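You operate a simulated robot arm through the tools that you are given. There is no shell and no other tool.

You are at the controls of a simulated robot arm. One attempt, no reset.

TASK
Tighten both gland nuts to 40 drips a minute, drain the drip cup and grease the pump.
Fine: the set is isolated and stays so; read the drip gauge; end with both nuts turned about alike; close the cup's tap; a quarter turn on all three grease cups; close the guard hatch again.

Only the result counts: the job must be done as asked and must still hold three seconds after the hand-in. Knocking over, shifting, dropping, spilling or breaking anything else fails it.

THE ROBOT
A 7-joint arm with a two-finger parallel gripper, fixed in place. Base frame: the origin is at the foot of the arm, x ahead of it, y to its left, z up. Lengths are in mm, angles in degrees, forces in N, time in s.
Its first joint turns from -132.0 to 132.0 degrees. Payload 3.91 kg.
The tool frame sits at the grasp point between the pads (the TCP): z along the fingers, y along the line on which they close. The tips reach 30 mm beyond it. The gripper opens to 110 mm. The fingers are 20 mm wide and 10 mm thick; the gripper's body (48 by 112 mm) begins 55 mm behind the TCP.
Orientation is that of the tool frame in the base frame, as a unit quaternion [x, y, z, w]. With the fingers straight down and closing along the base's y, the tool's x points along the base's -x, its y along +y and its z along -z.

THE INTERFACE
- The arm moves only by the tool arm_command. Its argument "steps" is one flat list of numbers, 6 for each row, row after row: the shift along the base's x, y, z in mm, then the turn, a rotation vector about the base's x, y, z in degrees. In form: [tx, ty, tz, wx, wy, wz, tx, ty, tz, wx, wy, wz, ...]. A call has 1 to 20 rows; each row shifts and turns the commanded pose from where the row before left it. "grip" is the closure, from 0 (fully open) to 1 (shut), set as the call begins (left out, the last holds). A row lasts 0.2 s, in which the tool goes at most 50 mm and 8.6 degrees; a call with a longer step from one row to the next is refused whole, and so is a gripper value outside its range. Where a pose cannot be reached the arm comes as near as it can. A force on the tool above 40 N (or 10 N above the force at the start of the call, whichever is more), or a blocked arm, ends the call early, and 0.2 s more pass. Each finger travels about 108 mm/s and halts on what it meets, pressing with about 39 N; the grip force reading is that of the motor and also rises with nothing between the fingers. The clock runs only during rows and for 0.2 s after the last one: add rows that do not move to give the fingers time. The reply holds the time, the measured pose of the TCP, the force on the tool along the base axes, the opening and the grip force, in the units named above and with some noise, with the torque about the TCP (base axes, N m) and any sound that the robot's microphone picked up.
- Cameras (640 x 400 px; columns grow to the right, rows downward): "scene" is fixed at [49.4, -501, 1420.9]; the picture's right is [-0.36, -0.93, 0.00], its down [-0.50, 0.19, -0.84] and it looks along [0.79, -0.30, -0.54] (base axes); focal length 214 px, centre (320, 200). "wrist" rides on the gripper at [73, 17, -103] in the tool frame; the picture's right is [-0.23, 0.97, 0.00], its down [-0.76, -0.18, -0.62] and it looks along [-0.61, -0.14, 0.78] (tool axes); focal length 222 px, centre (320, 200). There is no depth. A picture from a camera that has moved, and an enlarged one, comes with that camera's place and axes in the base frame and with its lens.
- snapshot(camera): a new picture of that camera. The clock stands still meanwhile.
- zoom(camera, box): a new picture of the part [left, top, right, bottom] of that camera's present view, enlarged. The clock stands still meanwhile.
- close_job(): hands the job in; it is judged then, once.

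Nothing tells you positions but the pictures and the camera data. Unless the task says otherwise, let go and move clear before handing in.

The tools are called after ">>>" by a JSON object that holds its "api" and its "payload". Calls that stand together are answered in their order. arm_command: Moves the arm, as the interface text tells. Its arguments: {"type":"object","properties":{"steps":{"type":"array"},"grip":{"type":"number"}},"required":["steps"]} The other tools are called the same way: snapshot (camera) takes a picture; zoom (camera, box) takes an enlarged picture of a part of a camera's view; close_job () hands the job in.

At the start:

```text
time_s: 0.0
position: [391.2, -529.2, 1268.1]
ee_rot: [0.001, 1.0, 0.0, 0.0]
wrist_force: [-0.1, -0.2, -0.7]
ft_torque: [0.03, 0.01, -0.02]
finger_gap: 109.9
gripper_force: 0.1
```

scene: 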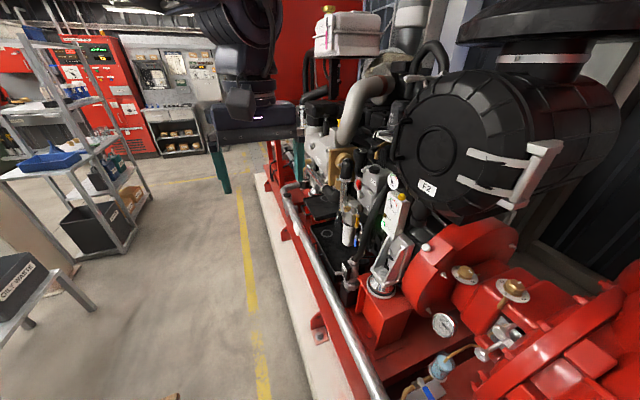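
wrist: 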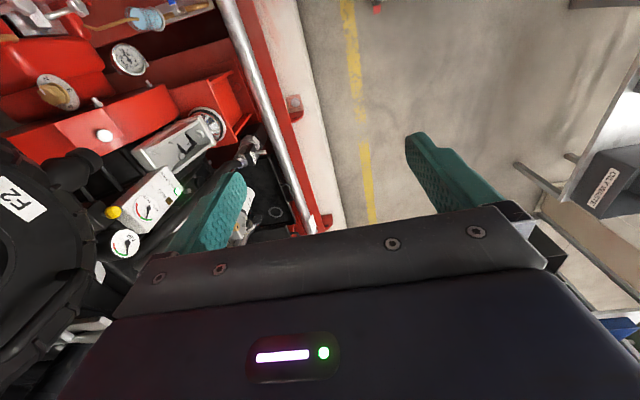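

I see a fire pump set with a red pump at the lower right of the scene view; the gland, drip cup and grease cups should be around there. I'll look closer before I move anything.

>>> {"api": "zoom", "payload": {"camera": "scene", "box": [360, 200, 640, 400]}}

>>> {"api": "zoom", "payload": {"camera": "scene", "box": [400, 300, 560, 400]}}

>>> {"api": "zoom", "payload": {"camera": "wrist", "box": [0, 0, 320, 200]}}

>>> {"api": "zoom", "payload": {"camera": "scene", "box": [0, 20, 240, 170]}}

```text
2.00 times, centred on (500, 300) of scene
camera zoom: at [49.4, -501.0, 1420.9], right [-0.36, -0.93, 0.0], down [-0.5, 0.19, -0.84], along [0.79, -0.3, -0.54], focal length 429 px, centre (-40, 0)
```

zoom: 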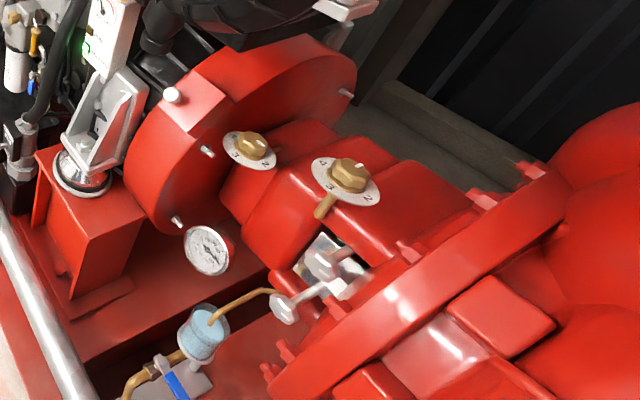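

```text
4.00 times, centred on (480, 350) of scene
camera zoom: at [49.4, -501.0, 1420.9], right [-0.36, -0.93, 0.0], down [-0.5, 0.19, -0.84], along [0.79, -0.3, -0.54], focal length 858 px, centre (-320, -400)
```

zoom: 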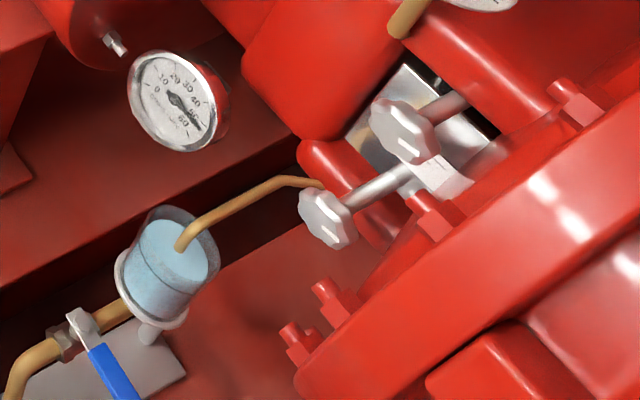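

```text
2.00 times, centred on (160, 100) of wrist
camera zoom: at [317.7, -512.9, 1372.2], right [0.23, 0.97, 0.0], down [0.76, -0.18, 0.62], along [0.61, -0.14, -0.78], focal length 444 px, centre (640, 400)
```

zoom: 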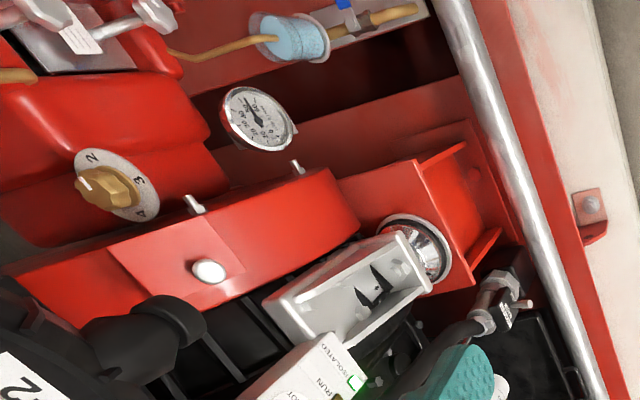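

```text
2.67 times, centred on (120, 95) of scene
camera zoom: at [49.4, -501.0, 1420.9], right [-0.36, -0.93, 0.0], down [-0.5, 0.19, -0.84], along [0.79, -0.3, -0.54], focal length 572 px, centre (853, 480)
```

zoom: 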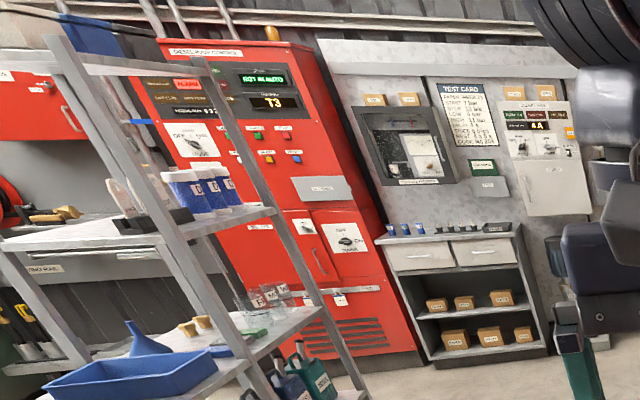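

The pump's gland area sits around (150, -1080, 650), off to the arm's right. I'll turn the tool -90° about the vertical so the wrist camera looks towards the pump, and ease over there at height.

>>> {"api": "arm_command", "payload": {"steps": [-15, -10, -5, 0, 0, -7.5, -15, -10, -5, 0, 0, -7.5, -15, -10, -5, 0, 0, -7.5, -15, -10, -5, 0, 0, -7.5, -15, -10, -5, 0, 0, -7.5, -15, -10, -5, 0, 0, -7.5, -15, -10, -5, 0, 0, -7.5, -15, -10, -5, 0, 0, -7.5, -15, -10, -5, 0, 0, -7.5, -15, -10, -5, 0, 0, -7.5, -15, -10, -5, 0, 0, -7.5, -15, -10, -5, 0, 0, -7.5], "grip": 0}}

>>> {"api": "snapshot", "payload": {"camera": "wrist"}}

>>> {"api": "snapshot", "payload": {"camera": "scene"}}

```text
time_s: 2.6
position: [207.0, -649.7, 1207.0]
ee_rot: [0.709, 0.706, 0.0, 0.0]
wrist_force: [0.5, 0.6, 0.1]
ft_torque: [0.0, 0.02, 0.0]
finger_gap: 110.1
gripper_force: 0.1
```

```text
taken
camera wrist: at [225.6, -577.9, 1311.3], right [0.97, -0.23, 0.0], down [-0.18, -0.76, 0.62], along [-0.14, -0.61, -0.78], focal length 222 px, centre (320, 200)
```

wrist: 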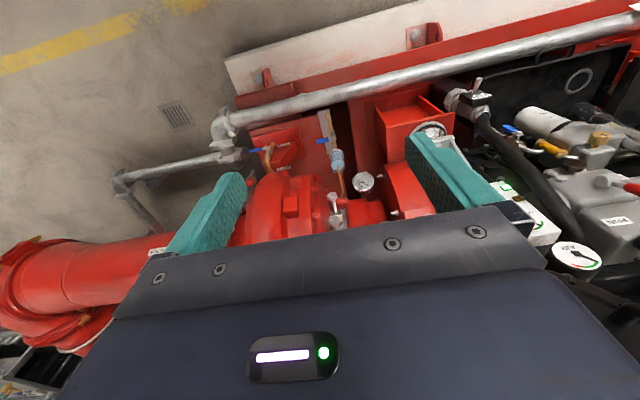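

```text
taken
```

scene: 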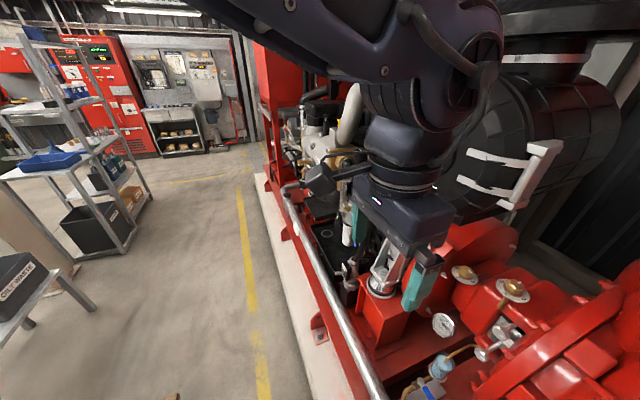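

>>> {"api": "zoom", "payload": {"camera": "wrist", "box": [230, 100, 450, 238]}}

>>> {"api": "zoom", "payload": {"camera": "wrist", "box": [300, 140, 400, 203]}}

>>> {"api": "zoom", "payload": {"camera": "scene", "box": [420, 220, 580, 320]}}

```text
2.90 times, centred on (340, 169) of wrist
camera zoom: at [225.6, -577.9, 1311.3], right [0.97, -0.23, 0.0], down [-0.18, -0.76, 0.62], along [-0.14, -0.61, -0.78], focal length 644 px, centre (262, 290)
```

zoom: 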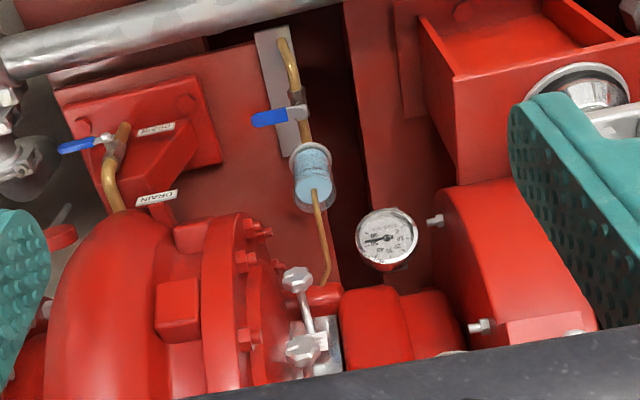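

```text
6.35 times, centred on (350, 172) of wrist
camera zoom: at [225.6, -577.9, 1311.3], right [0.97, -0.23, 0.0], down [-0.18, -0.76, 0.62], along [-0.14, -0.61, -0.78], focal length 1410 px, centre (130, 381)
```

zoom: 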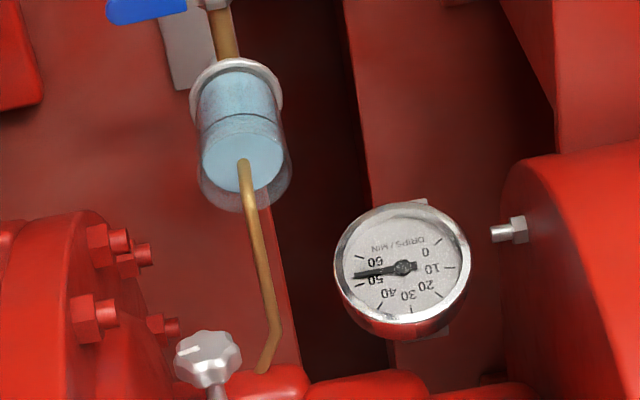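

```text
4.00 times, centred on (500, 270) of scene
camera zoom: at [49.4, -501.0, 1420.9], right [-0.36, -0.93, 0.0], down [-0.5, 0.19, -0.84], along [0.79, -0.3, -0.54], focal length 858 px, centre (-400, -80)
```

zoom: 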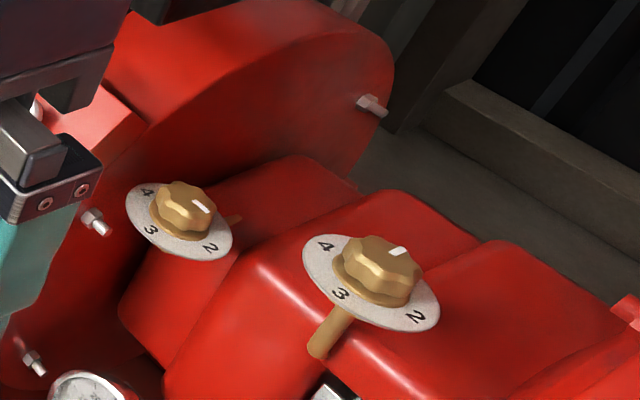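

>>> {"api": "arm_command", "payload": {"steps": [-20, -20, 0, 0, 0, 0, -20, -20, 0, 0, 0, 0, -20, -20, 0, 0, 0, 0, -20, -20, 0, 0, 0, 0, -20, -20, 0, 0, 0, 0, 0, -20, 0, 0, 0, 0, 0, -20, 0, 0, 0, 0, 0, -20, 0, 0, 0, 0]}}

>>> {"api": "snapshot", "payload": {"camera": "wrist"}}

>>> {"api": "snapshot", "payload": {"camera": "scene"}}

```text
time_s: 4.4
position: [109.1, -810.1, 1209.3]
ee_rot: [0.708, 0.706, 0.001, 0.0]
wrist_force: [-0.2, -0.1, 0.6]
ft_torque: [-0.04, 0.04, -0.04]
finger_gap: 109.7
gripper_force: 0.1
```

```text
taken
camera wrist: at [126.5, -737.8, 1312.9], right [0.97, -0.23, 0.0], down [-0.18, -0.76, 0.62], along [-0.14, -0.61, -0.78], focal length 222 px, centre (320, 200)
```

wrist: 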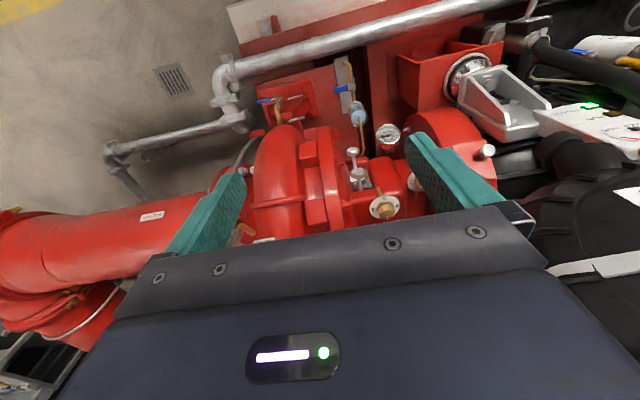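

```text
taken
```

scene: 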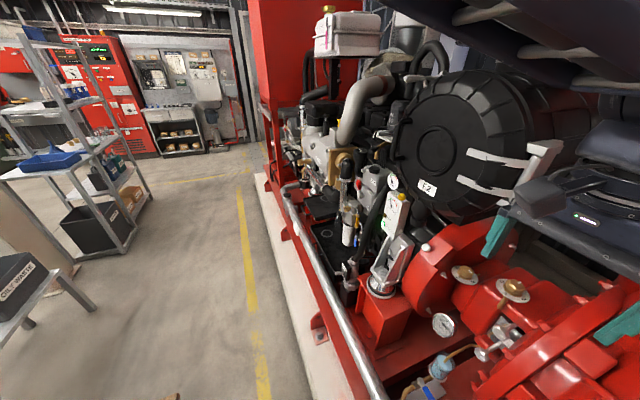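

>>> {"api": "zoom", "payload": {"camera": "wrist", "box": [230, 90, 530, 250]}}

>>> {"api": "zoom", "payload": {"camera": "scene", "box": [340, 160, 500, 260]}}

>>> {"api": "zoom", "payload": {"camera": "scene", "box": [420, 220, 580, 320]}}

```text
2.13 times, centred on (380, 170) of wrist
camera zoom: at [126.5, -737.8, 1312.9], right [0.97, -0.23, 0.0], down [-0.18, -0.76, 0.62], along [-0.14, -0.61, -0.78], focal length 474 px, centre (192, 264)
```

zoom: 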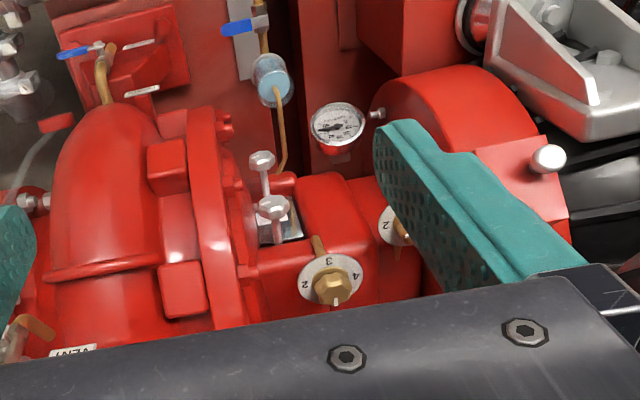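

```text
4.00 times, centred on (420, 210) of scene
camera zoom: at [49.4, -501.0, 1420.9], right [-0.36, -0.93, 0.0], down [-0.5, 0.19, -0.84], along [0.79, -0.3, -0.54], focal length 858 px, centre (-80, 160)
```

zoom: 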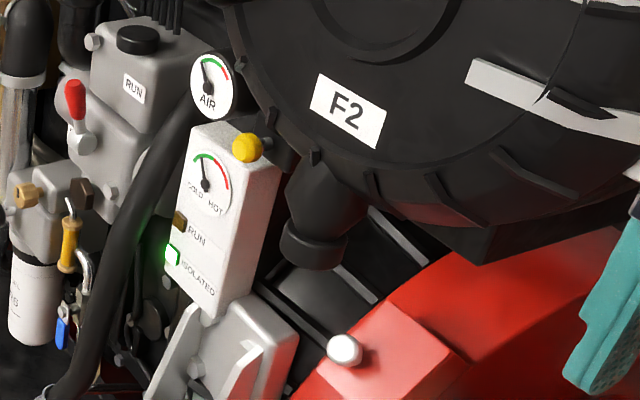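

```text
4.00 times, centred on (500, 270) of scene
camera zoom: at [49.4, -501.0, 1420.9], right [-0.36, -0.93, 0.0], down [-0.5, 0.19, -0.84], along [0.79, -0.3, -0.54], focal length 858 px, centre (-400, -80)
```

zoom: 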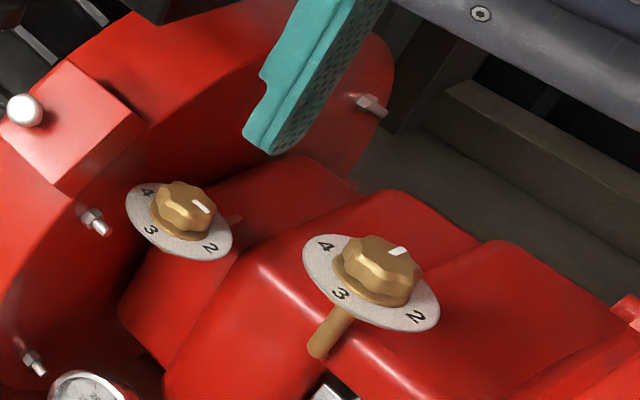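

>>> {"api": "arm_command", "payload": {"steps": [0, 10, 0, 0, 0, 0, 28, 4, -7.5, 0, 0, 0, 28, 4, -7.5, 0, 0, 0, 28, 4, -7.5, 0, 0, 0, 28, 4, -7.5, 0, 0, 0, 28, 4, -7.5, 0, 0, 0, 28, 4, -7.5, 0, 0, 0, 28, 4, -7.5, 0, 0, 0, 28, 4, -7.5, 0, 0, 0]}}

>>> {"api": "snapshot", "payload": {"camera": "wrist"}}

>>> {"api": "zoom", "payload": {"camera": "wrist", "box": [280, 110, 480, 235]}}

>>> {"api": "snapshot", "payload": {"camera": "scene"}}

```text
time_s: 6.4
position: [336.0, -769.5, 1146.7]
ee_rot: [0.708, 0.706, 0.001, 0.0]
wrist_force: [-0.3, -0.5, 0.2]
ft_torque: [0.05, -0.06, 0.03]
finger_gap: 110.0
gripper_force: 0.0
```

```text
taken
camera wrist: at [352.2, -697.1, 1250.9], right [0.97, -0.23, 0.0], down [-0.18, -0.76, 0.62], along [-0.14, -0.61, -0.78], focal length 222 px, centre (320, 200)
```

wrist: 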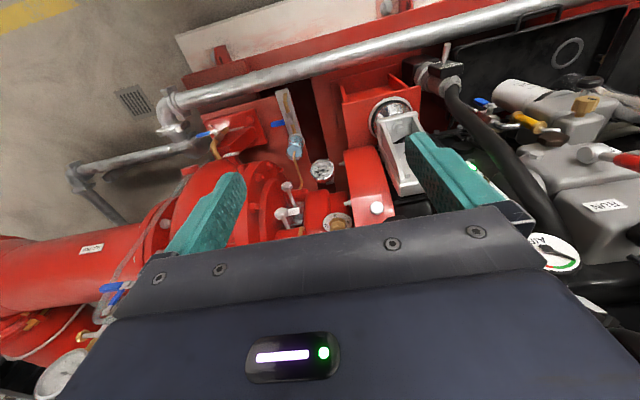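

```text
3.20 times, centred on (380, 172) of wrist
camera zoom: at [352.2, -697.1, 1250.9], right [0.97, -0.23, 0.0], down [-0.18, -0.76, 0.62], along [-0.14, -0.61, -0.78], focal length 711 px, centre (128, 288)
```

zoom: 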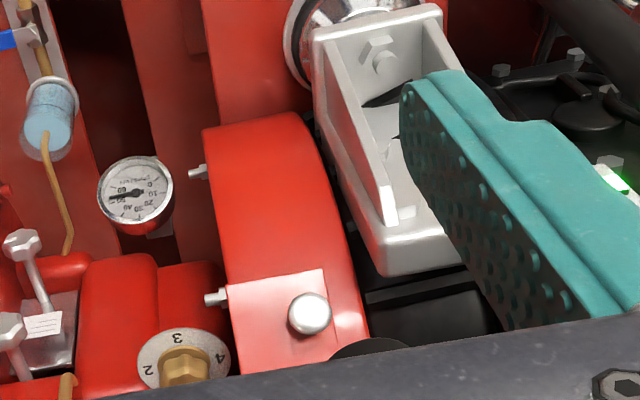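

```text
taken
```

scene: 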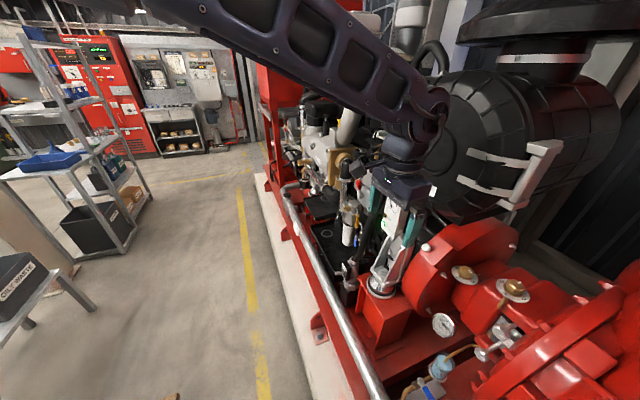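

>>> {"api": "arm_command", "payload": {"steps": [0, 0, 0, -7.5, 0, 0, 0, 0, 0, -7.5, 0, 0, 0, 0, 0, -7.5, 0, 0, 0, 0, 0, -7.5, 0, 0]}}

>>> {"api": "snapshot", "payload": {"camera": "wrist"}}

>>> {"api": "zoom", "payload": {"camera": "wrist", "box": [260, 80, 460, 205]}}

```text
time_s: 7.4
position: [334.4, -766.1, 1148.6]
ee_rot: [0.684, 0.682, -0.184, 0.183]
wrist_force: [0.0, -0.3, -1.0]
ft_torque: [0.01, 0.05, 0.02]
finger_gap: 109.9
gripper_force: 0.0
```

```text
taken
camera wrist: at [350.9, -653.8, 1201.7], right [0.97, -0.2, 0.11], down [-0.18, -0.35, 0.92], along [-0.14, -0.92, -0.37], focal length 222 px, centre (320, 200)
```

wrist: 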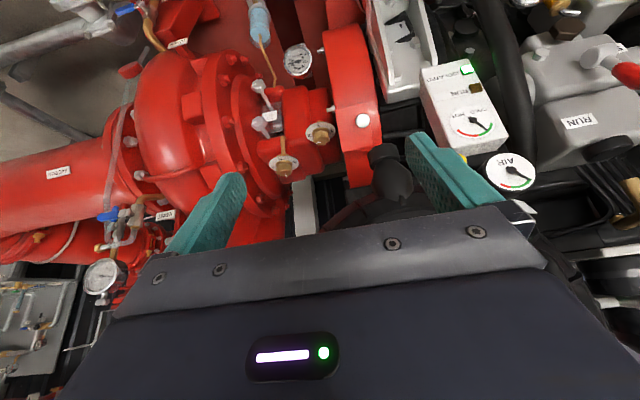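

```text
3.20 times, centred on (360, 142) of wrist
camera zoom: at [350.9, -653.8, 1201.7], right [0.97, -0.2, 0.11], down [-0.18, -0.35, 0.92], along [-0.14, -0.92, -0.37], focal length 711 px, centre (192, 384)
```

zoom: 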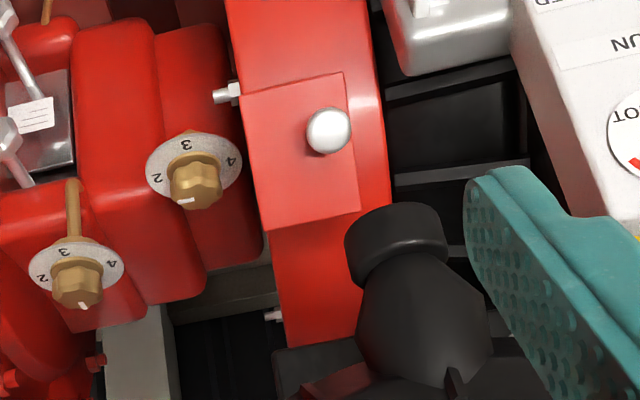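

>>> {"api": "zoom", "payload": {"camera": "wrist", "box": [240, 70, 340, 132]}}

>>> {"api": "zoom", "payload": {"camera": "wrist", "box": [310, 80, 410, 142]}}

>>> {"api": "zoom", "payload": {"camera": "scene", "box": [154, 40, 234, 90]}}

>>> {"api": "zoom", "payload": {"camera": "wrist", "box": [400, 40, 560, 140]}}

```text
6.40 times, centred on (290, 101) of wrist
camera zoom: at [350.9, -653.8, 1201.7], right [0.97, -0.2, 0.11], down [-0.18, -0.35, 0.92], along [-0.14, -0.92, -0.37], focal length 1422 px, centre (512, 834)
```

zoom: 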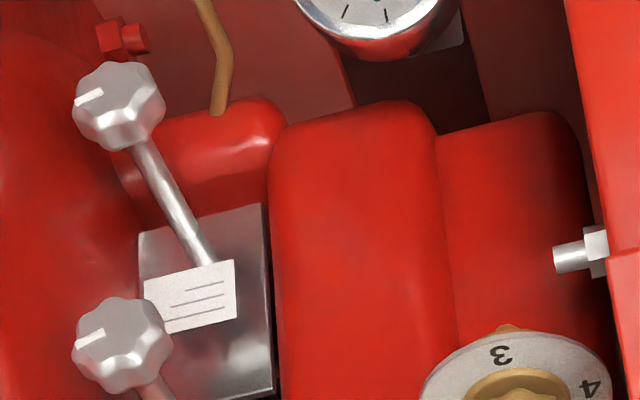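

```text
6.40 times, centred on (360, 111) of wrist
camera zoom: at [350.9, -653.8, 1201.7], right [0.97, -0.2, 0.11], down [-0.18, -0.35, 0.92], along [-0.14, -0.92, -0.37], focal length 1422 px, centre (64, 770)
```

zoom: 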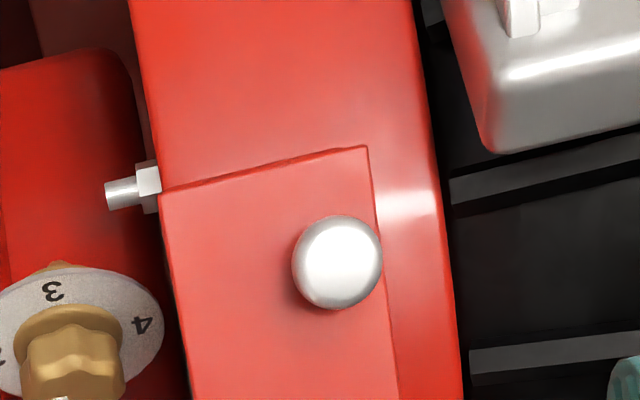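

```text
8.00 times, centred on (194, 65) of scene
camera zoom: at [49.4, -501.0, 1420.9], right [-0.36, -0.93, 0.0], down [-0.5, 0.19, -0.84], along [0.79, -0.3, -0.54], focal length 1716 px, centre (1328, 1280)
```

zoom: 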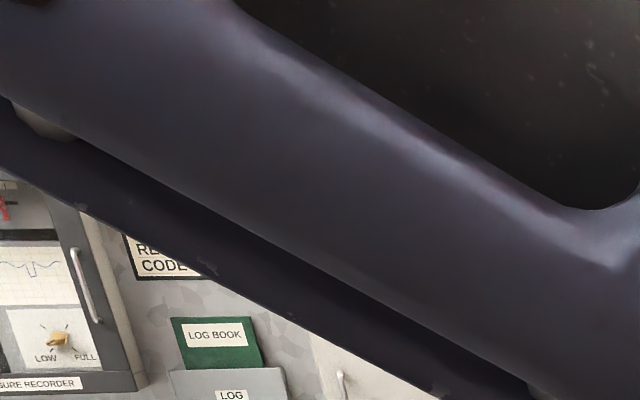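

```text
4.00 times, centred on (480, 90) of wrist
camera zoom: at [350.9, -653.8, 1201.7], right [0.97, -0.2, 0.11], down [-0.18, -0.35, 0.92], along [-0.14, -0.92, -0.37], focal length 888 px, centre (-320, 640)
```

zoom: 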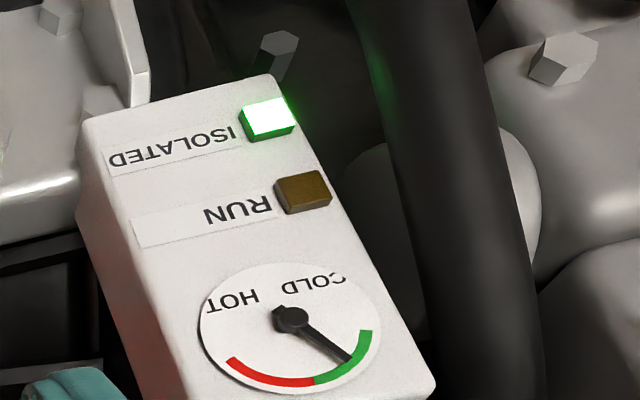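

>>> {"api": "zoom", "payload": {"camera": "wrist", "box": [0, 60, 240, 260]}}

>>> {"api": "zoom", "payload": {"camera": "scene", "box": [480, 240, 640, 400]}}

>>> {"api": "zoom", "payload": {"camera": "wrist", "box": [300, 60, 420, 210]}}

```text
2.00 times, centred on (120, 160) of wrist
camera zoom: at [350.9, -653.8, 1201.7], right [0.97, -0.2, 0.11], down [-0.18, -0.35, 0.92], along [-0.14, -0.92, -0.37], focal length 444 px, centre (720, 280)
```

zoom: 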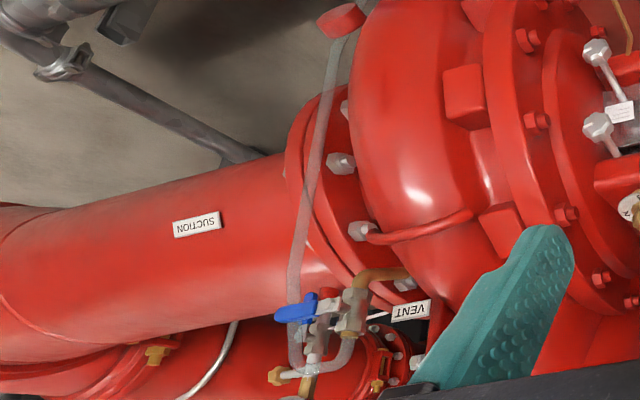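

```text
2.50 times, centred on (560, 320) of scene
camera zoom: at [49.4, -501.0, 1420.9], right [-0.36, -0.93, 0.0], down [-0.5, 0.19, -0.84], along [0.79, -0.3, -0.54], focal length 536 px, centre (-280, -100)
```

zoom: 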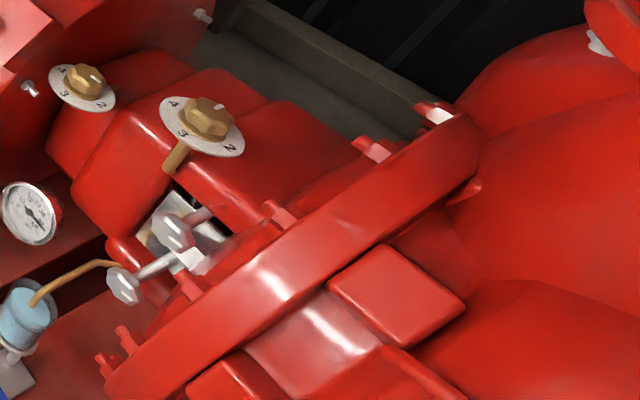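

```text
2.67 times, centred on (360, 135) of wrist
camera zoom: at [350.9, -653.8, 1201.7], right [0.97, -0.2, 0.11], down [-0.18, -0.35, 0.92], along [-0.14, -0.92, -0.37], focal length 592 px, centre (213, 373)
```

zoom: 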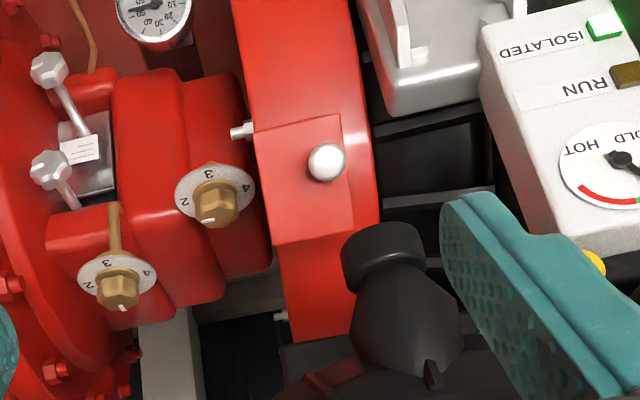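

Two gland nuts face +y (studs along y), at about (155, -1078) with z around 655 and 790. I'll bring the tool horizontal, pointing -y, well in front of them to get a close look.

>>> {"api": "arm_command", "payload": {"steps": [-30, 0, -10, 0, 0, 0, -30, 0, -20, 0, 0, 0, -30, 0, -25, -5, 0, 0, -30, 0, -25, -5, 0, 0, -30, 0, -25, -5, 0, 0, -30, 0, -25, -5, 0, 0, 0, 0, -25, -5, 0, 0, 0, 0, -25, -5, 0, 0, 0, 0, -25, -5, 0, 0, 0, 0, -25, -5, 0, 0, 0, 0, -25, -5, 0, 0, 0, 0, -25, -5, 0, 0, 0, 0, -25, -5, 0, 0, 0, 0, -25, -5, 0, 0]}}

>>> {"api": "snapshot", "payload": {"camera": "wrist"}}

>>> {"api": "snapshot", "payload": {"camera": "scene"}}

```text
time_s: 10.4
position: [154.7, -768.2, 819.2]
ee_rot: [-0.5, -0.499, 0.501, -0.5]
wrist_force: [-0.9, -0.1, -0.5]
ft_torque: [0.0, -0.02, 0.05]
finger_gap: 110.2
gripper_force: 0.0
```

```text
taken
camera wrist: at [171.3, -664.9, 746.1], right [0.97, 0.0, 0.23], down [-0.18, 0.62, 0.76], along [-0.14, -0.78, 0.61], focal length 222 px, centre (320, 200)
```

wrist: 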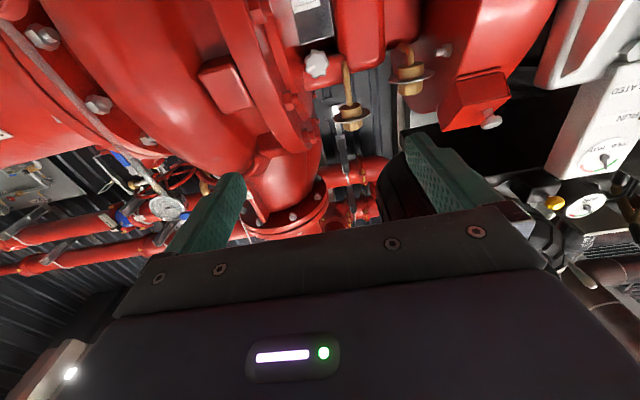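

```text
taken
```

scene: 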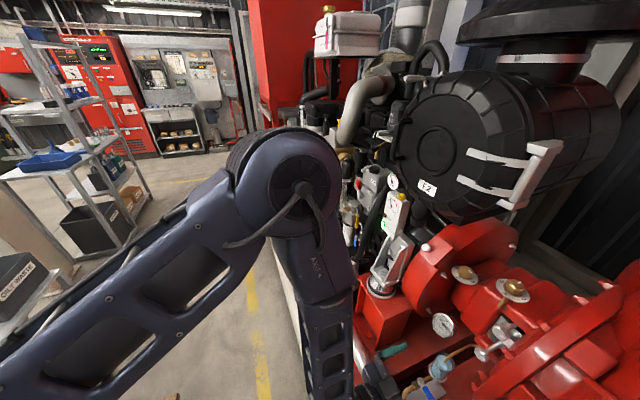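

>>> {"api": "zoom", "payload": {"camera": "wrist", "box": [240, 0, 440, 125]}}

>>> {"api": "zoom", "payload": {"camera": "scene", "box": [400, 300, 560, 400]}}

```text
3.20 times, centred on (340, 62) of wrist
camera zoom: at [171.3, -664.9, 746.1], right [0.97, 0.0, 0.23], down [-0.18, 0.62, 0.76], along [-0.14, -0.78, 0.61], focal length 711 px, centre (256, 640)
```

zoom: 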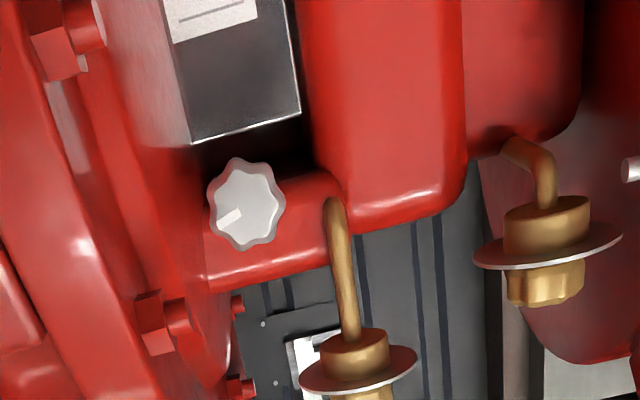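

```text
4.00 times, centred on (480, 350) of scene
camera zoom: at [49.4, -501.0, 1420.9], right [-0.36, -0.93, 0.0], down [-0.5, 0.19, -0.84], along [0.79, -0.3, -0.54], focal length 858 px, centre (-320, -400)
```

zoom: 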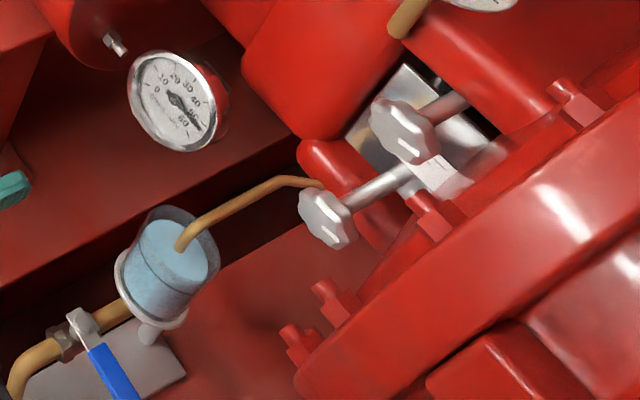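

Upper nut triangulates consistently to about (155, -1077, 795). I'll roll the tool +90° so the fingers straddle the nut vertically, moving nearer while doing so.

>>> {"api": "arm_command", "payload": {"steps": [0, -13, -2, 0, 8, 0, 0, -13, -2, 0, 8, 0, 0, -13, -2, 0, 8, 0, 0, -13, -2, 0, 8, 0, 0, -13, -2, 0, 8, 0, 0, -13, -2, 0, 8, 0, 0, -13, -2, 0, 8, 0, 0, -13, -2, 0, 8, 0, 0, -13, -2, 0, 8, 0, 0, -13, -2, 0, 8, 0, 0, -13, -2, 0, 8, 0, 0, -13, -2, 0, 2, 0]}}

>>> {"api": "snapshot", "payload": {"camera": "wrist"}}

>>> {"api": "snapshot", "payload": {"camera": "scene"}}

```text
time_s: 13.0
position: [152.4, -924.1, 794.1]
ee_rot: [0.0, -0.707, 0.708, 0.0]
wrist_force: [0.8, 0.1, -0.9]
ft_torque: [-0.01, 0.0, -0.01]
finger_gap: 110.2
gripper_force: 0.0
```

```text
taken
camera wrist: at [80.3, -821.0, 777.8], right [0.23, 0.0, -0.97], down [0.76, 0.62, 0.18], along [0.61, -0.78, 0.14], focal length 222 px, centre (320, 200)
```

wrist: 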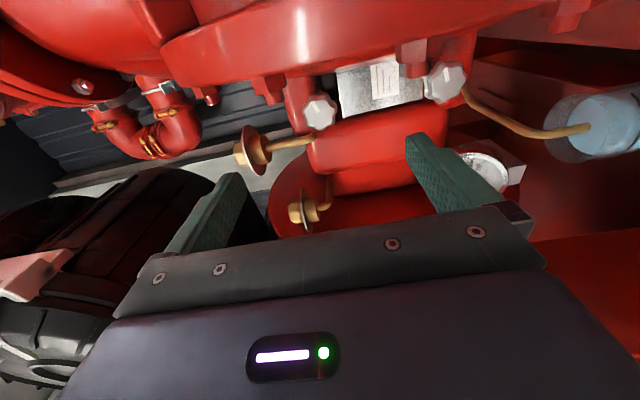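

```text
taken
```

scene: 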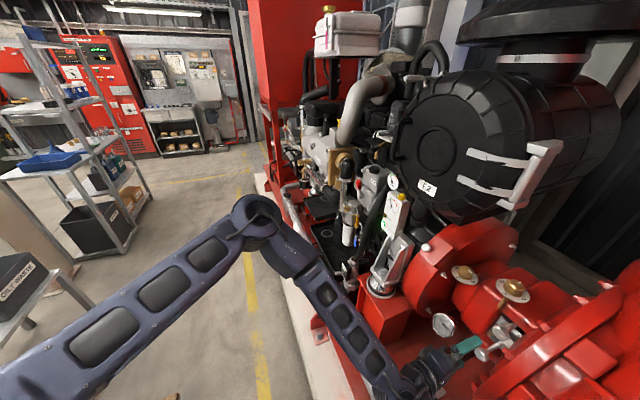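

>>> {"api": "zoom", "payload": {"camera": "wrist", "box": [240, 30, 520, 200]}}

>>> {"api": "zoom", "payload": {"camera": "scene", "box": [400, 300, 560, 400]}}

>>> {"api": "zoom", "payload": {"camera": "wrist", "box": [440, 60, 640, 200]}}

```text
2.29 times, centred on (380, 115) of wrist
camera zoom: at [80.3, -821.0, 777.8], right [0.23, 0.0, -0.97], down [0.76, 0.62, 0.18], along [0.61, -0.78, 0.14], focal length 508 px, centre (183, 394)
```

zoom: 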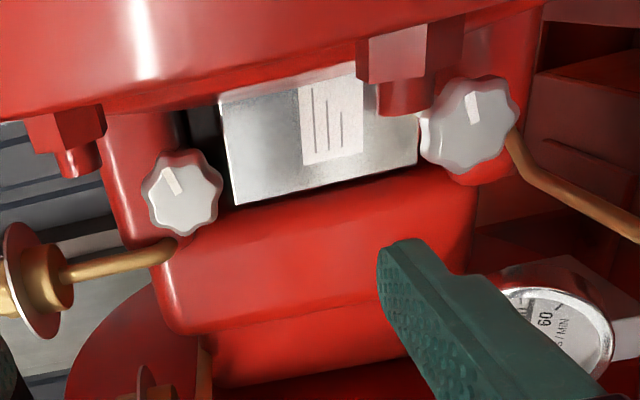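

```text
4.00 times, centred on (480, 350) of scene
camera zoom: at [49.4, -501.0, 1420.9], right [-0.36, -0.93, 0.0], down [-0.5, 0.19, -0.84], along [0.79, -0.3, -0.54], focal length 858 px, centre (-320, -400)
```

zoom: 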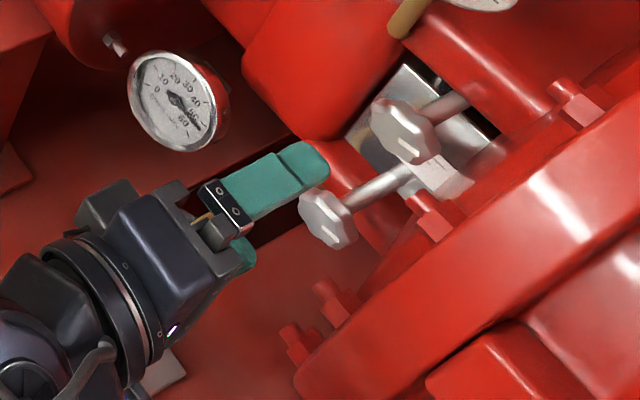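

```text
2.86 times, centred on (540, 130) of wrist
camera zoom: at [80.3, -821.0, 777.8], right [0.23, 0.0, -0.97], down [0.76, 0.62, 0.18], along [0.61, -0.78, 0.14], focal length 635 px, centre (-309, 400)
```

zoom: 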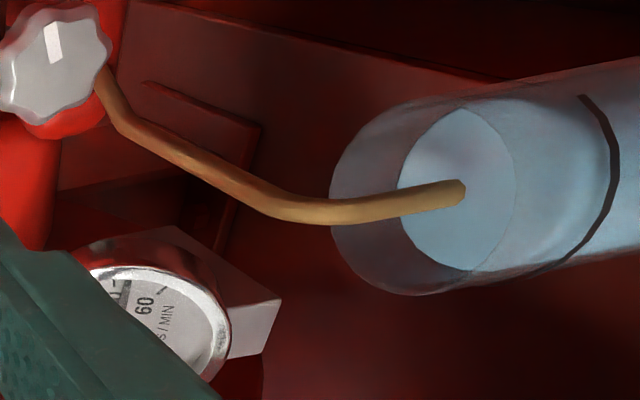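

Both nuts are visible now: upper about (156, -1077, 794), lower about (157, -1078, 661). I'll narrow the gripper and advance onto the upper nut.

>>> {"api": "arm_command", "payload": {"steps": [1, -25, 0, 0, 0, 0, 1, -25, 0, 0, 0, 0, 1, -25, 0, 0, 0, 0, 1, -20, 0, 0, 0, 0, 0, -15, 0, 0, 0, 0], "grip": 0.42}}

>>> {"api": "snapshot", "payload": {"camera": "wrist"}}

>>> {"api": "zoom", "payload": {"camera": "scene", "box": [400, 280, 560, 380]}}

```text
time_s: 14.2
position: [157.5, -1033.9, 794.4]
ee_rot: [-0.001, -0.707, 0.707, 0.0]
wrist_force: [-0.8, 0.4, 0.0]
ft_torque: [-0.02, 0.02, 0.0]
finger_gap: 63.8
gripper_force: 0.0
```

```text
taken
camera wrist: at [85.0, -931.2, 777.2], right [0.23, 0.0, -0.97], down [0.76, 0.62, 0.18], along [0.61, -0.78, 0.14], focal length 222 px, centre (320, 200)
```

wrist: 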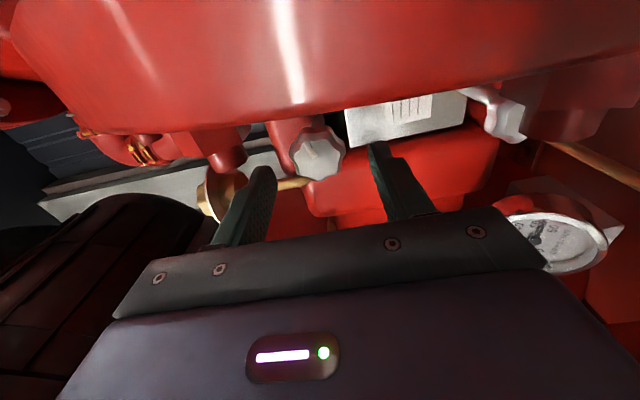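

```text
4.00 times, centred on (480, 330) of scene
camera zoom: at [49.4, -501.0, 1420.9], right [-0.36, -0.93, 0.0], down [-0.5, 0.19, -0.84], along [0.79, -0.3, -0.54], focal length 858 px, centre (-320, -320)
```

zoom: 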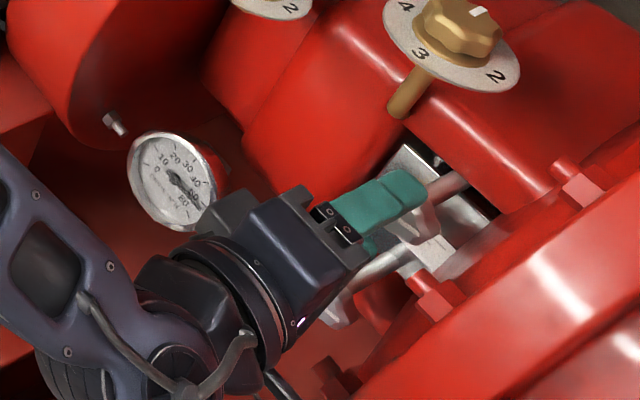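

>>> {"api": "arm_command", "payload": {"steps": [0, -15, 0, 0, 0, 0, 0, -15, 0, 0, 0, 0]}}

>>> {"api": "snapshot", "payload": {"camera": "wrist"}}

```text
time_s: 14.8
position: [157.9, -1055.7, 794.0]
ee_rot: [0.002, 0.707, -0.707, -0.001]
wrist_force: [7.2, 25.0, 12.6]
ft_torque: [2.03, 0.77, -2.68]
finger_gap: 63.8
gripper_force: 0.1
stopped in row 2: the force on the tool passed its limit at 64 N (the readings are from after the stop); the commanded pose is now the measured one
```

```text
taken
camera wrist: at [85.0, -951.2, 777.7], right [0.23, 0.0, -0.97], down [0.76, 0.62, 0.18], along [0.6, -0.78, 0.14], focal length 222 px, centre (320, 200)
```

wrist: 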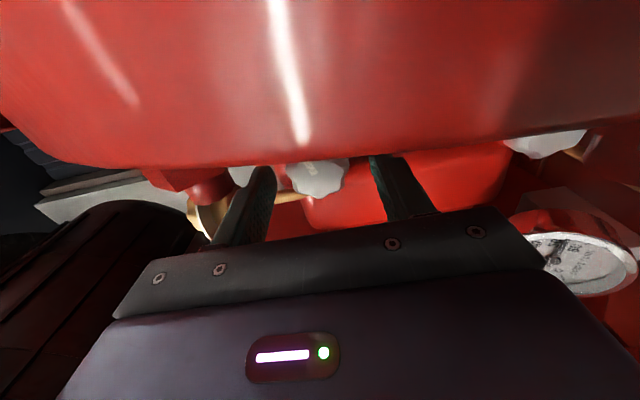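

The wrist camera's housing touched the pump flange on the -x side, so I'm backing straight off. I'll roll the tool so the camera sits on the +x side, where there is free space.

>>> {"api": "arm_command", "payload": {"steps": [0, 10, 0, 0, 0, 0, 0, 20, 0, 0, 0, 0, 0, 30, 0, 0, 0, 0, 0, 40, 0, 0, 0, 0, 0, 40, 0, 0, 0, 0]}}

>>> {"api": "snapshot", "payload": {"camera": "scene"}}

>>> {"api": "zoom", "payload": {"camera": "wrist", "box": [240, 30, 520, 200]}}

```text
time_s: 15.9
position: [155.4, -914.1, 793.0]
ee_rot: [0.001, 0.708, -0.706, -0.002]
wrist_force: [-0.4, -1.0, -0.3]
ft_torque: [0.02, -0.03, 0.01]
finger_gap: 63.7
gripper_force: 0.1
```

```text
taken
```

scene: 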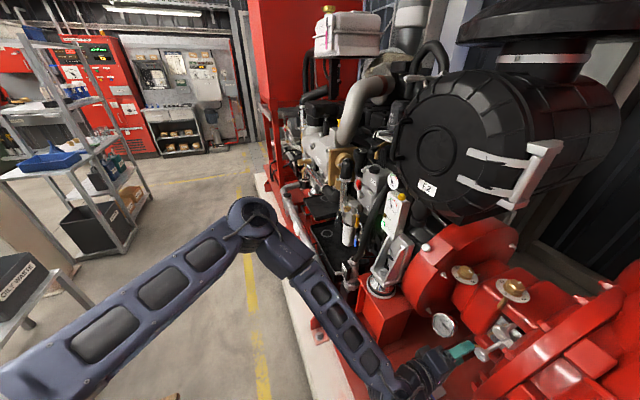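

```text
2.29 times, centred on (380, 115) of wrist
camera zoom: at [83.7, -812.1, 777.0], right [0.23, 0.0, -0.97], down [0.76, 0.62, 0.18], along [0.6, -0.78, 0.14], focal length 508 px, centre (183, 394)
```

zoom: 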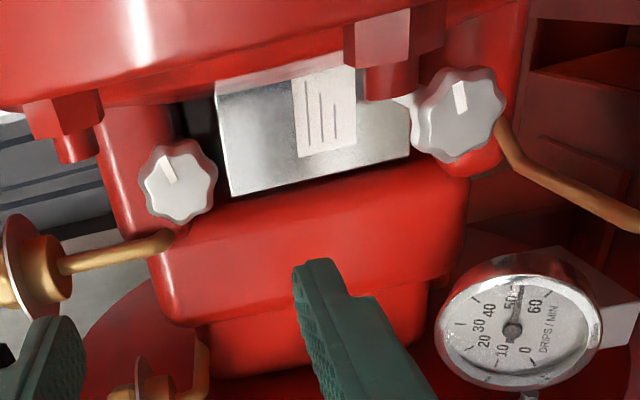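

>>> {"api": "arm_command", "payload": {"steps": [0, 0, 0, 0, -8.2, 0, 0, 0, 0, 0, -8.2, 0, 0, 0, 0, 0, -8.2, 0, 0, 0, 0, 0, -8.2, 0, 0, 0, 0, 0, -8.2, 0, 0, 0, 0, 0, -8.2, 0, 0, 0, 0, 0, -8.2, 0, 0, 0, 0, 0, -8.2, 0, 0, 0, 0, 0, -8.2, 0, 0, 0, 0, 0, -8.2, 0, 0, 0, 0, 0, -8, 0]}}

>>> {"api": "arm_command", "payload": {"steps": [0, 0, 0, 0, -8.2, 0, 0, 0, 0, 0, -8.2, 0, 0, 0, 0, 0, -8.2, 0, 0, 0, 0, 0, -8.2, 0, 0, 0, 0, 0, -8.2, 0, 0, 0, 0, 0, -8.2, 0, 0, 0, 0, 0, -8.2, 0, 0, 0, 0, 0, -8.2, 0, 0, 0, 0, 0, -8.2, 0, 0, 0, 0, 0, -8.2, 0, 0, 0, 0, 0, -8, 0]}}

>>> {"api": "snapshot", "payload": {"camera": "wrist"}}

>>> {"api": "snapshot", "payload": {"camera": "scene"}}

```text
time_s: 18.4
position: [157.4, -915.9, 793.1]
ee_rot: [0.501, 0.501, -0.497, 0.501]
wrist_force: [0.3, -0.3, 0.7]
ft_torque: [0.03, 0.02, -0.03]
finger_gap: 63.7
gripper_force: 0.1
```

```text
time_s: 20.8
position: [157.0, -915.7, 791.8]
ee_rot: [0.706, 0.0, 0.002, 0.708]
wrist_force: [0.3, -0.5, 0.5]
ft_torque: [0.01, -0.02, 0.0]
finger_gap: 63.7
gripper_force: 0.1
```

```text
taken
camera wrist: at [229.5, -812.0, 809.9], right [-0.23, 0.0, 0.97], down [-0.76, 0.62, -0.18], along [-0.6, -0.78, -0.14], focal length 222 px, centre (320, 200)
```

wrist: 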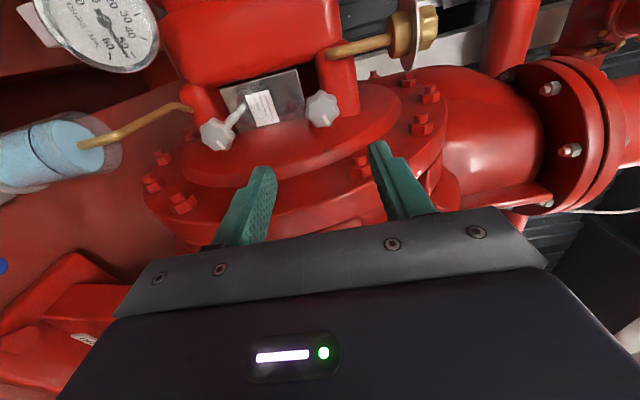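

```text
taken
```

scene: 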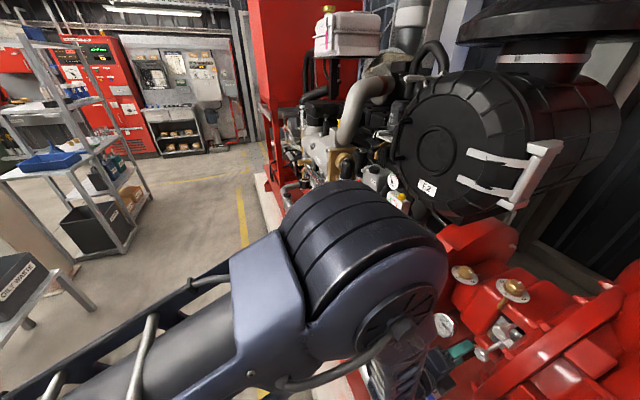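

>>> {"api": "arm_command", "payload": {"steps": [0, -20, 0, 0, 6.67, 0, 0, -20, 1, 0, 6.67, 0, 0, -20, 1, 0, 6.67, 0, -0.5, -20, 0, 0, 0, 0, -0.5, -20, 0, 0, 0, 0, 0, -10, 0, 0, 0, 0]}}

>>> {"api": "snapshot", "payload": {"camera": "wrist"}}

>>> {"api": "zoom", "payload": {"camera": "scene", "box": [400, 280, 560, 380]}}

```text
time_s: 22.1
position: [155.7, -1026.5, 795.3]
ee_rot: [0.695, 0.124, -0.122, 0.697]
wrist_force: [-0.6, 0.2, -0.8]
ft_torque: [-0.02, 0.0, 0.0]
finger_gap: 63.8
gripper_force: 0.0
```

```text
taken
camera wrist: at [229.2, -923.2, 786.0], right [0.12, 0.0, 0.99], down [-0.78, 0.62, 0.09], along [-0.62, -0.78, 0.08], focal length 222 px, centre (320, 200)
```

wrist: 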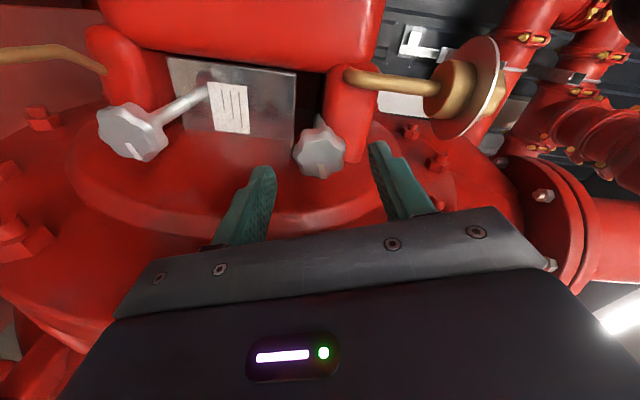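

```text
4.00 times, centred on (480, 330) of scene
camera zoom: at [49.4, -501.0, 1420.9], right [-0.36, -0.93, 0.0], down [-0.5, 0.19, -0.84], along [0.79, -0.3, -0.54], focal length 858 px, centre (-320, -320)
```

zoom: 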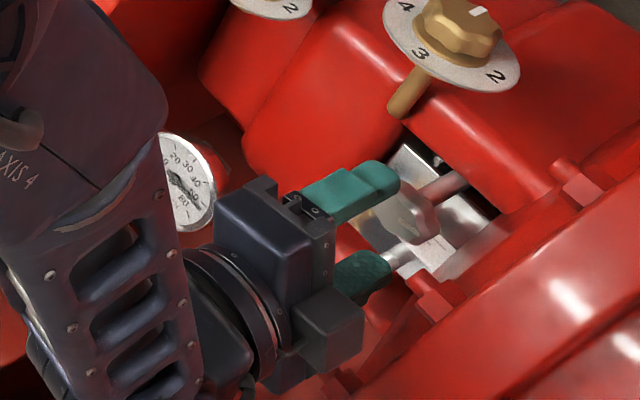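

>>> {"api": "zoom", "payload": {"camera": "scene", "box": [440, 310, 520, 360]}}

>>> {"api": "zoom", "payload": {"camera": "wrist", "box": [220, 80, 460, 230]}}

```text
8.00 times, centred on (480, 335) of scene
camera zoom: at [49.4, -501.0, 1420.9], right [-0.36, -0.93, 0.0], down [-0.5, 0.19, -0.84], along [0.79, -0.3, -0.54], focal length 1716 px, centre (-960, -880)
```

zoom: 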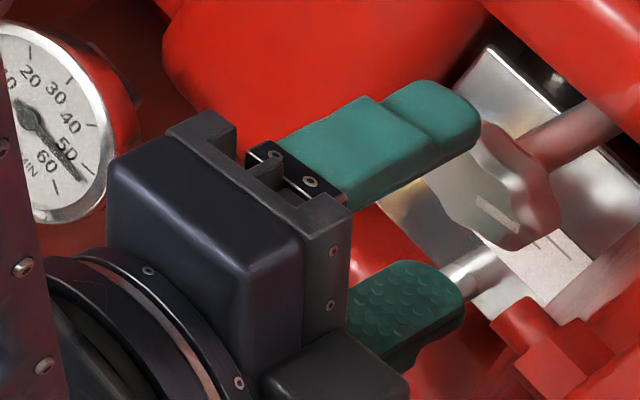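

```text
2.67 times, centred on (340, 155) of wrist
camera zoom: at [229.2, -923.2, 786.0], right [0.12, 0.0, 0.99], down [-0.78, 0.62, 0.09], along [-0.62, -0.78, 0.08], focal length 592 px, centre (267, 320)
```

zoom: 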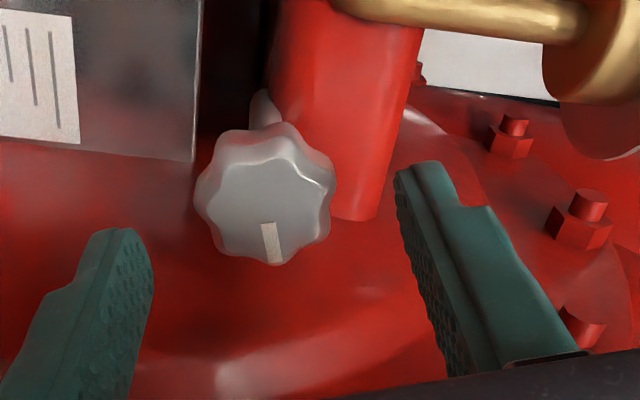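

>>> {"api": "arm_command", "payload": {"steps": [0, -7, 0, 0, 0, 0, 0, -7, 0, 0, 0, 0, 0, -7, 0, 0, 0, 0, 0, -7, 0, 0, 0, 0]}}

>>> {"api": "zoom", "payload": {"camera": "wrist", "box": [220, 80, 460, 230]}}

>>> {"api": "zoom", "payload": {"camera": "scene", "box": [440, 310, 520, 360]}}

```text
time_s: 23.1
position: [154.4, -1052.2, 795.9]
ee_rot: [0.695, 0.124, -0.121, 0.698]
wrist_force: [0.6, -0.3, -0.6]
ft_torque: [-0.02, 0.0, -0.01]
finger_gap: 63.7
gripper_force: 0.0
```

```text
2.67 times, centred on (340, 155) of wrist
camera zoom: at [229.2, -950.6, 785.7], right [0.12, 0.0, 0.99], down [-0.78, 0.62, 0.09], along [-0.62, -0.78, 0.08], focal length 592 px, centre (267, 320)
```

zoom: 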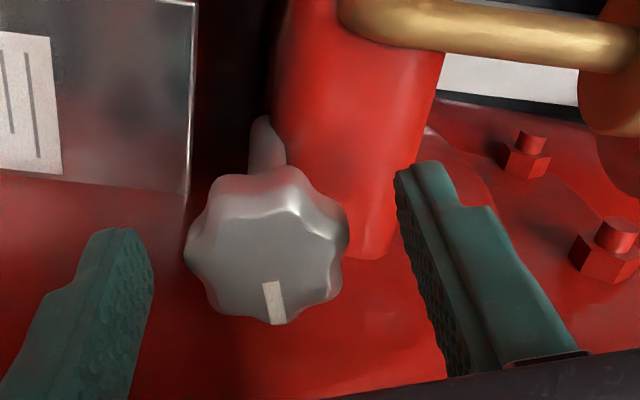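

```text
8.00 times, centred on (480, 335) of scene
camera zoom: at [49.4, -501.0, 1420.9], right [-0.36, -0.93, 0.0], down [-0.5, 0.19, -0.84], along [0.79, -0.3, -0.54], focal length 1716 px, centre (-960, -880)
```

zoom: 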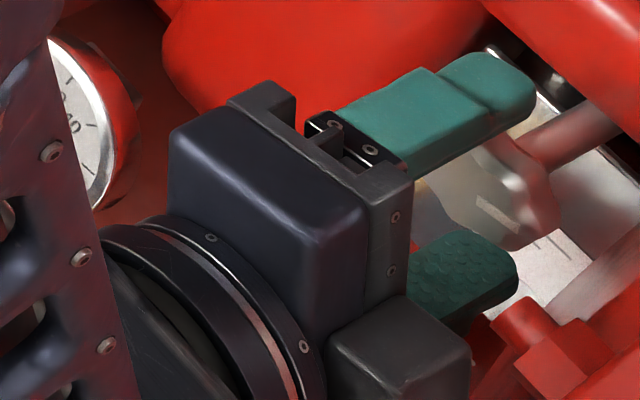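

>>> {"api": "arm_command", "payload": {"steps": [0, -3, 0, 0, 0, 0, 0, -3, 0, 0, 0, 0]}}

>>> {"api": "arm_command", "payload": {"steps": [0, 0, 0, 0, 0, 0, 0, 0, 0, 0, 0, 0, 0, 0, 0, 0, 0, 0], "grip": 1}}

>>> {"api": "zoom", "payload": {"camera": "wrist", "box": [220, 80, 460, 230]}}

```text
time_s: 23.8
position: [155.9, -1059.7, 795.7]
ee_rot: [0.696, 0.124, -0.121, 0.697]
wrist_force: [-0.4, 1.2, 0.7]
ft_torque: [0.0, -0.01, 0.06]
finger_gap: 63.6
gripper_force: 0.2
```

```text
time_s: 24.6
position: [155.3, -1058.6, 794.4]
ee_rot: [0.696, 0.124, -0.123, 0.697]
wrist_force: [-2.0, -3.3, -3.8]
ft_torque: [0.37, -0.03, -0.09]
finger_gap: 38.2
gripper_force: 44.8
```

```text
2.67 times, centred on (340, 155) of wrist
camera zoom: at [229.1, -956.4, 785.9], right [0.12, 0.0, 0.99], down [-0.78, 0.62, 0.09], along [-0.62, -0.78, 0.08], focal length 592 px, centre (267, 320)
```

zoom: 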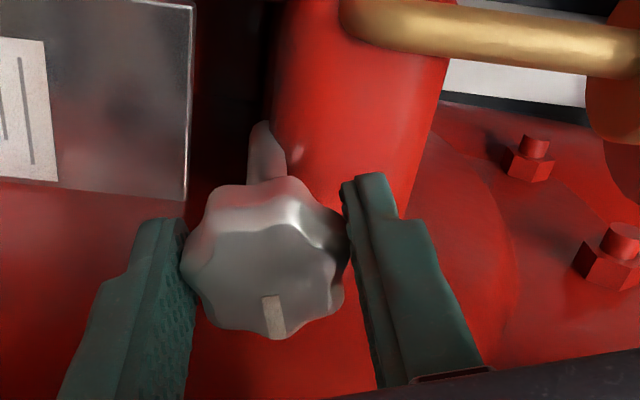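

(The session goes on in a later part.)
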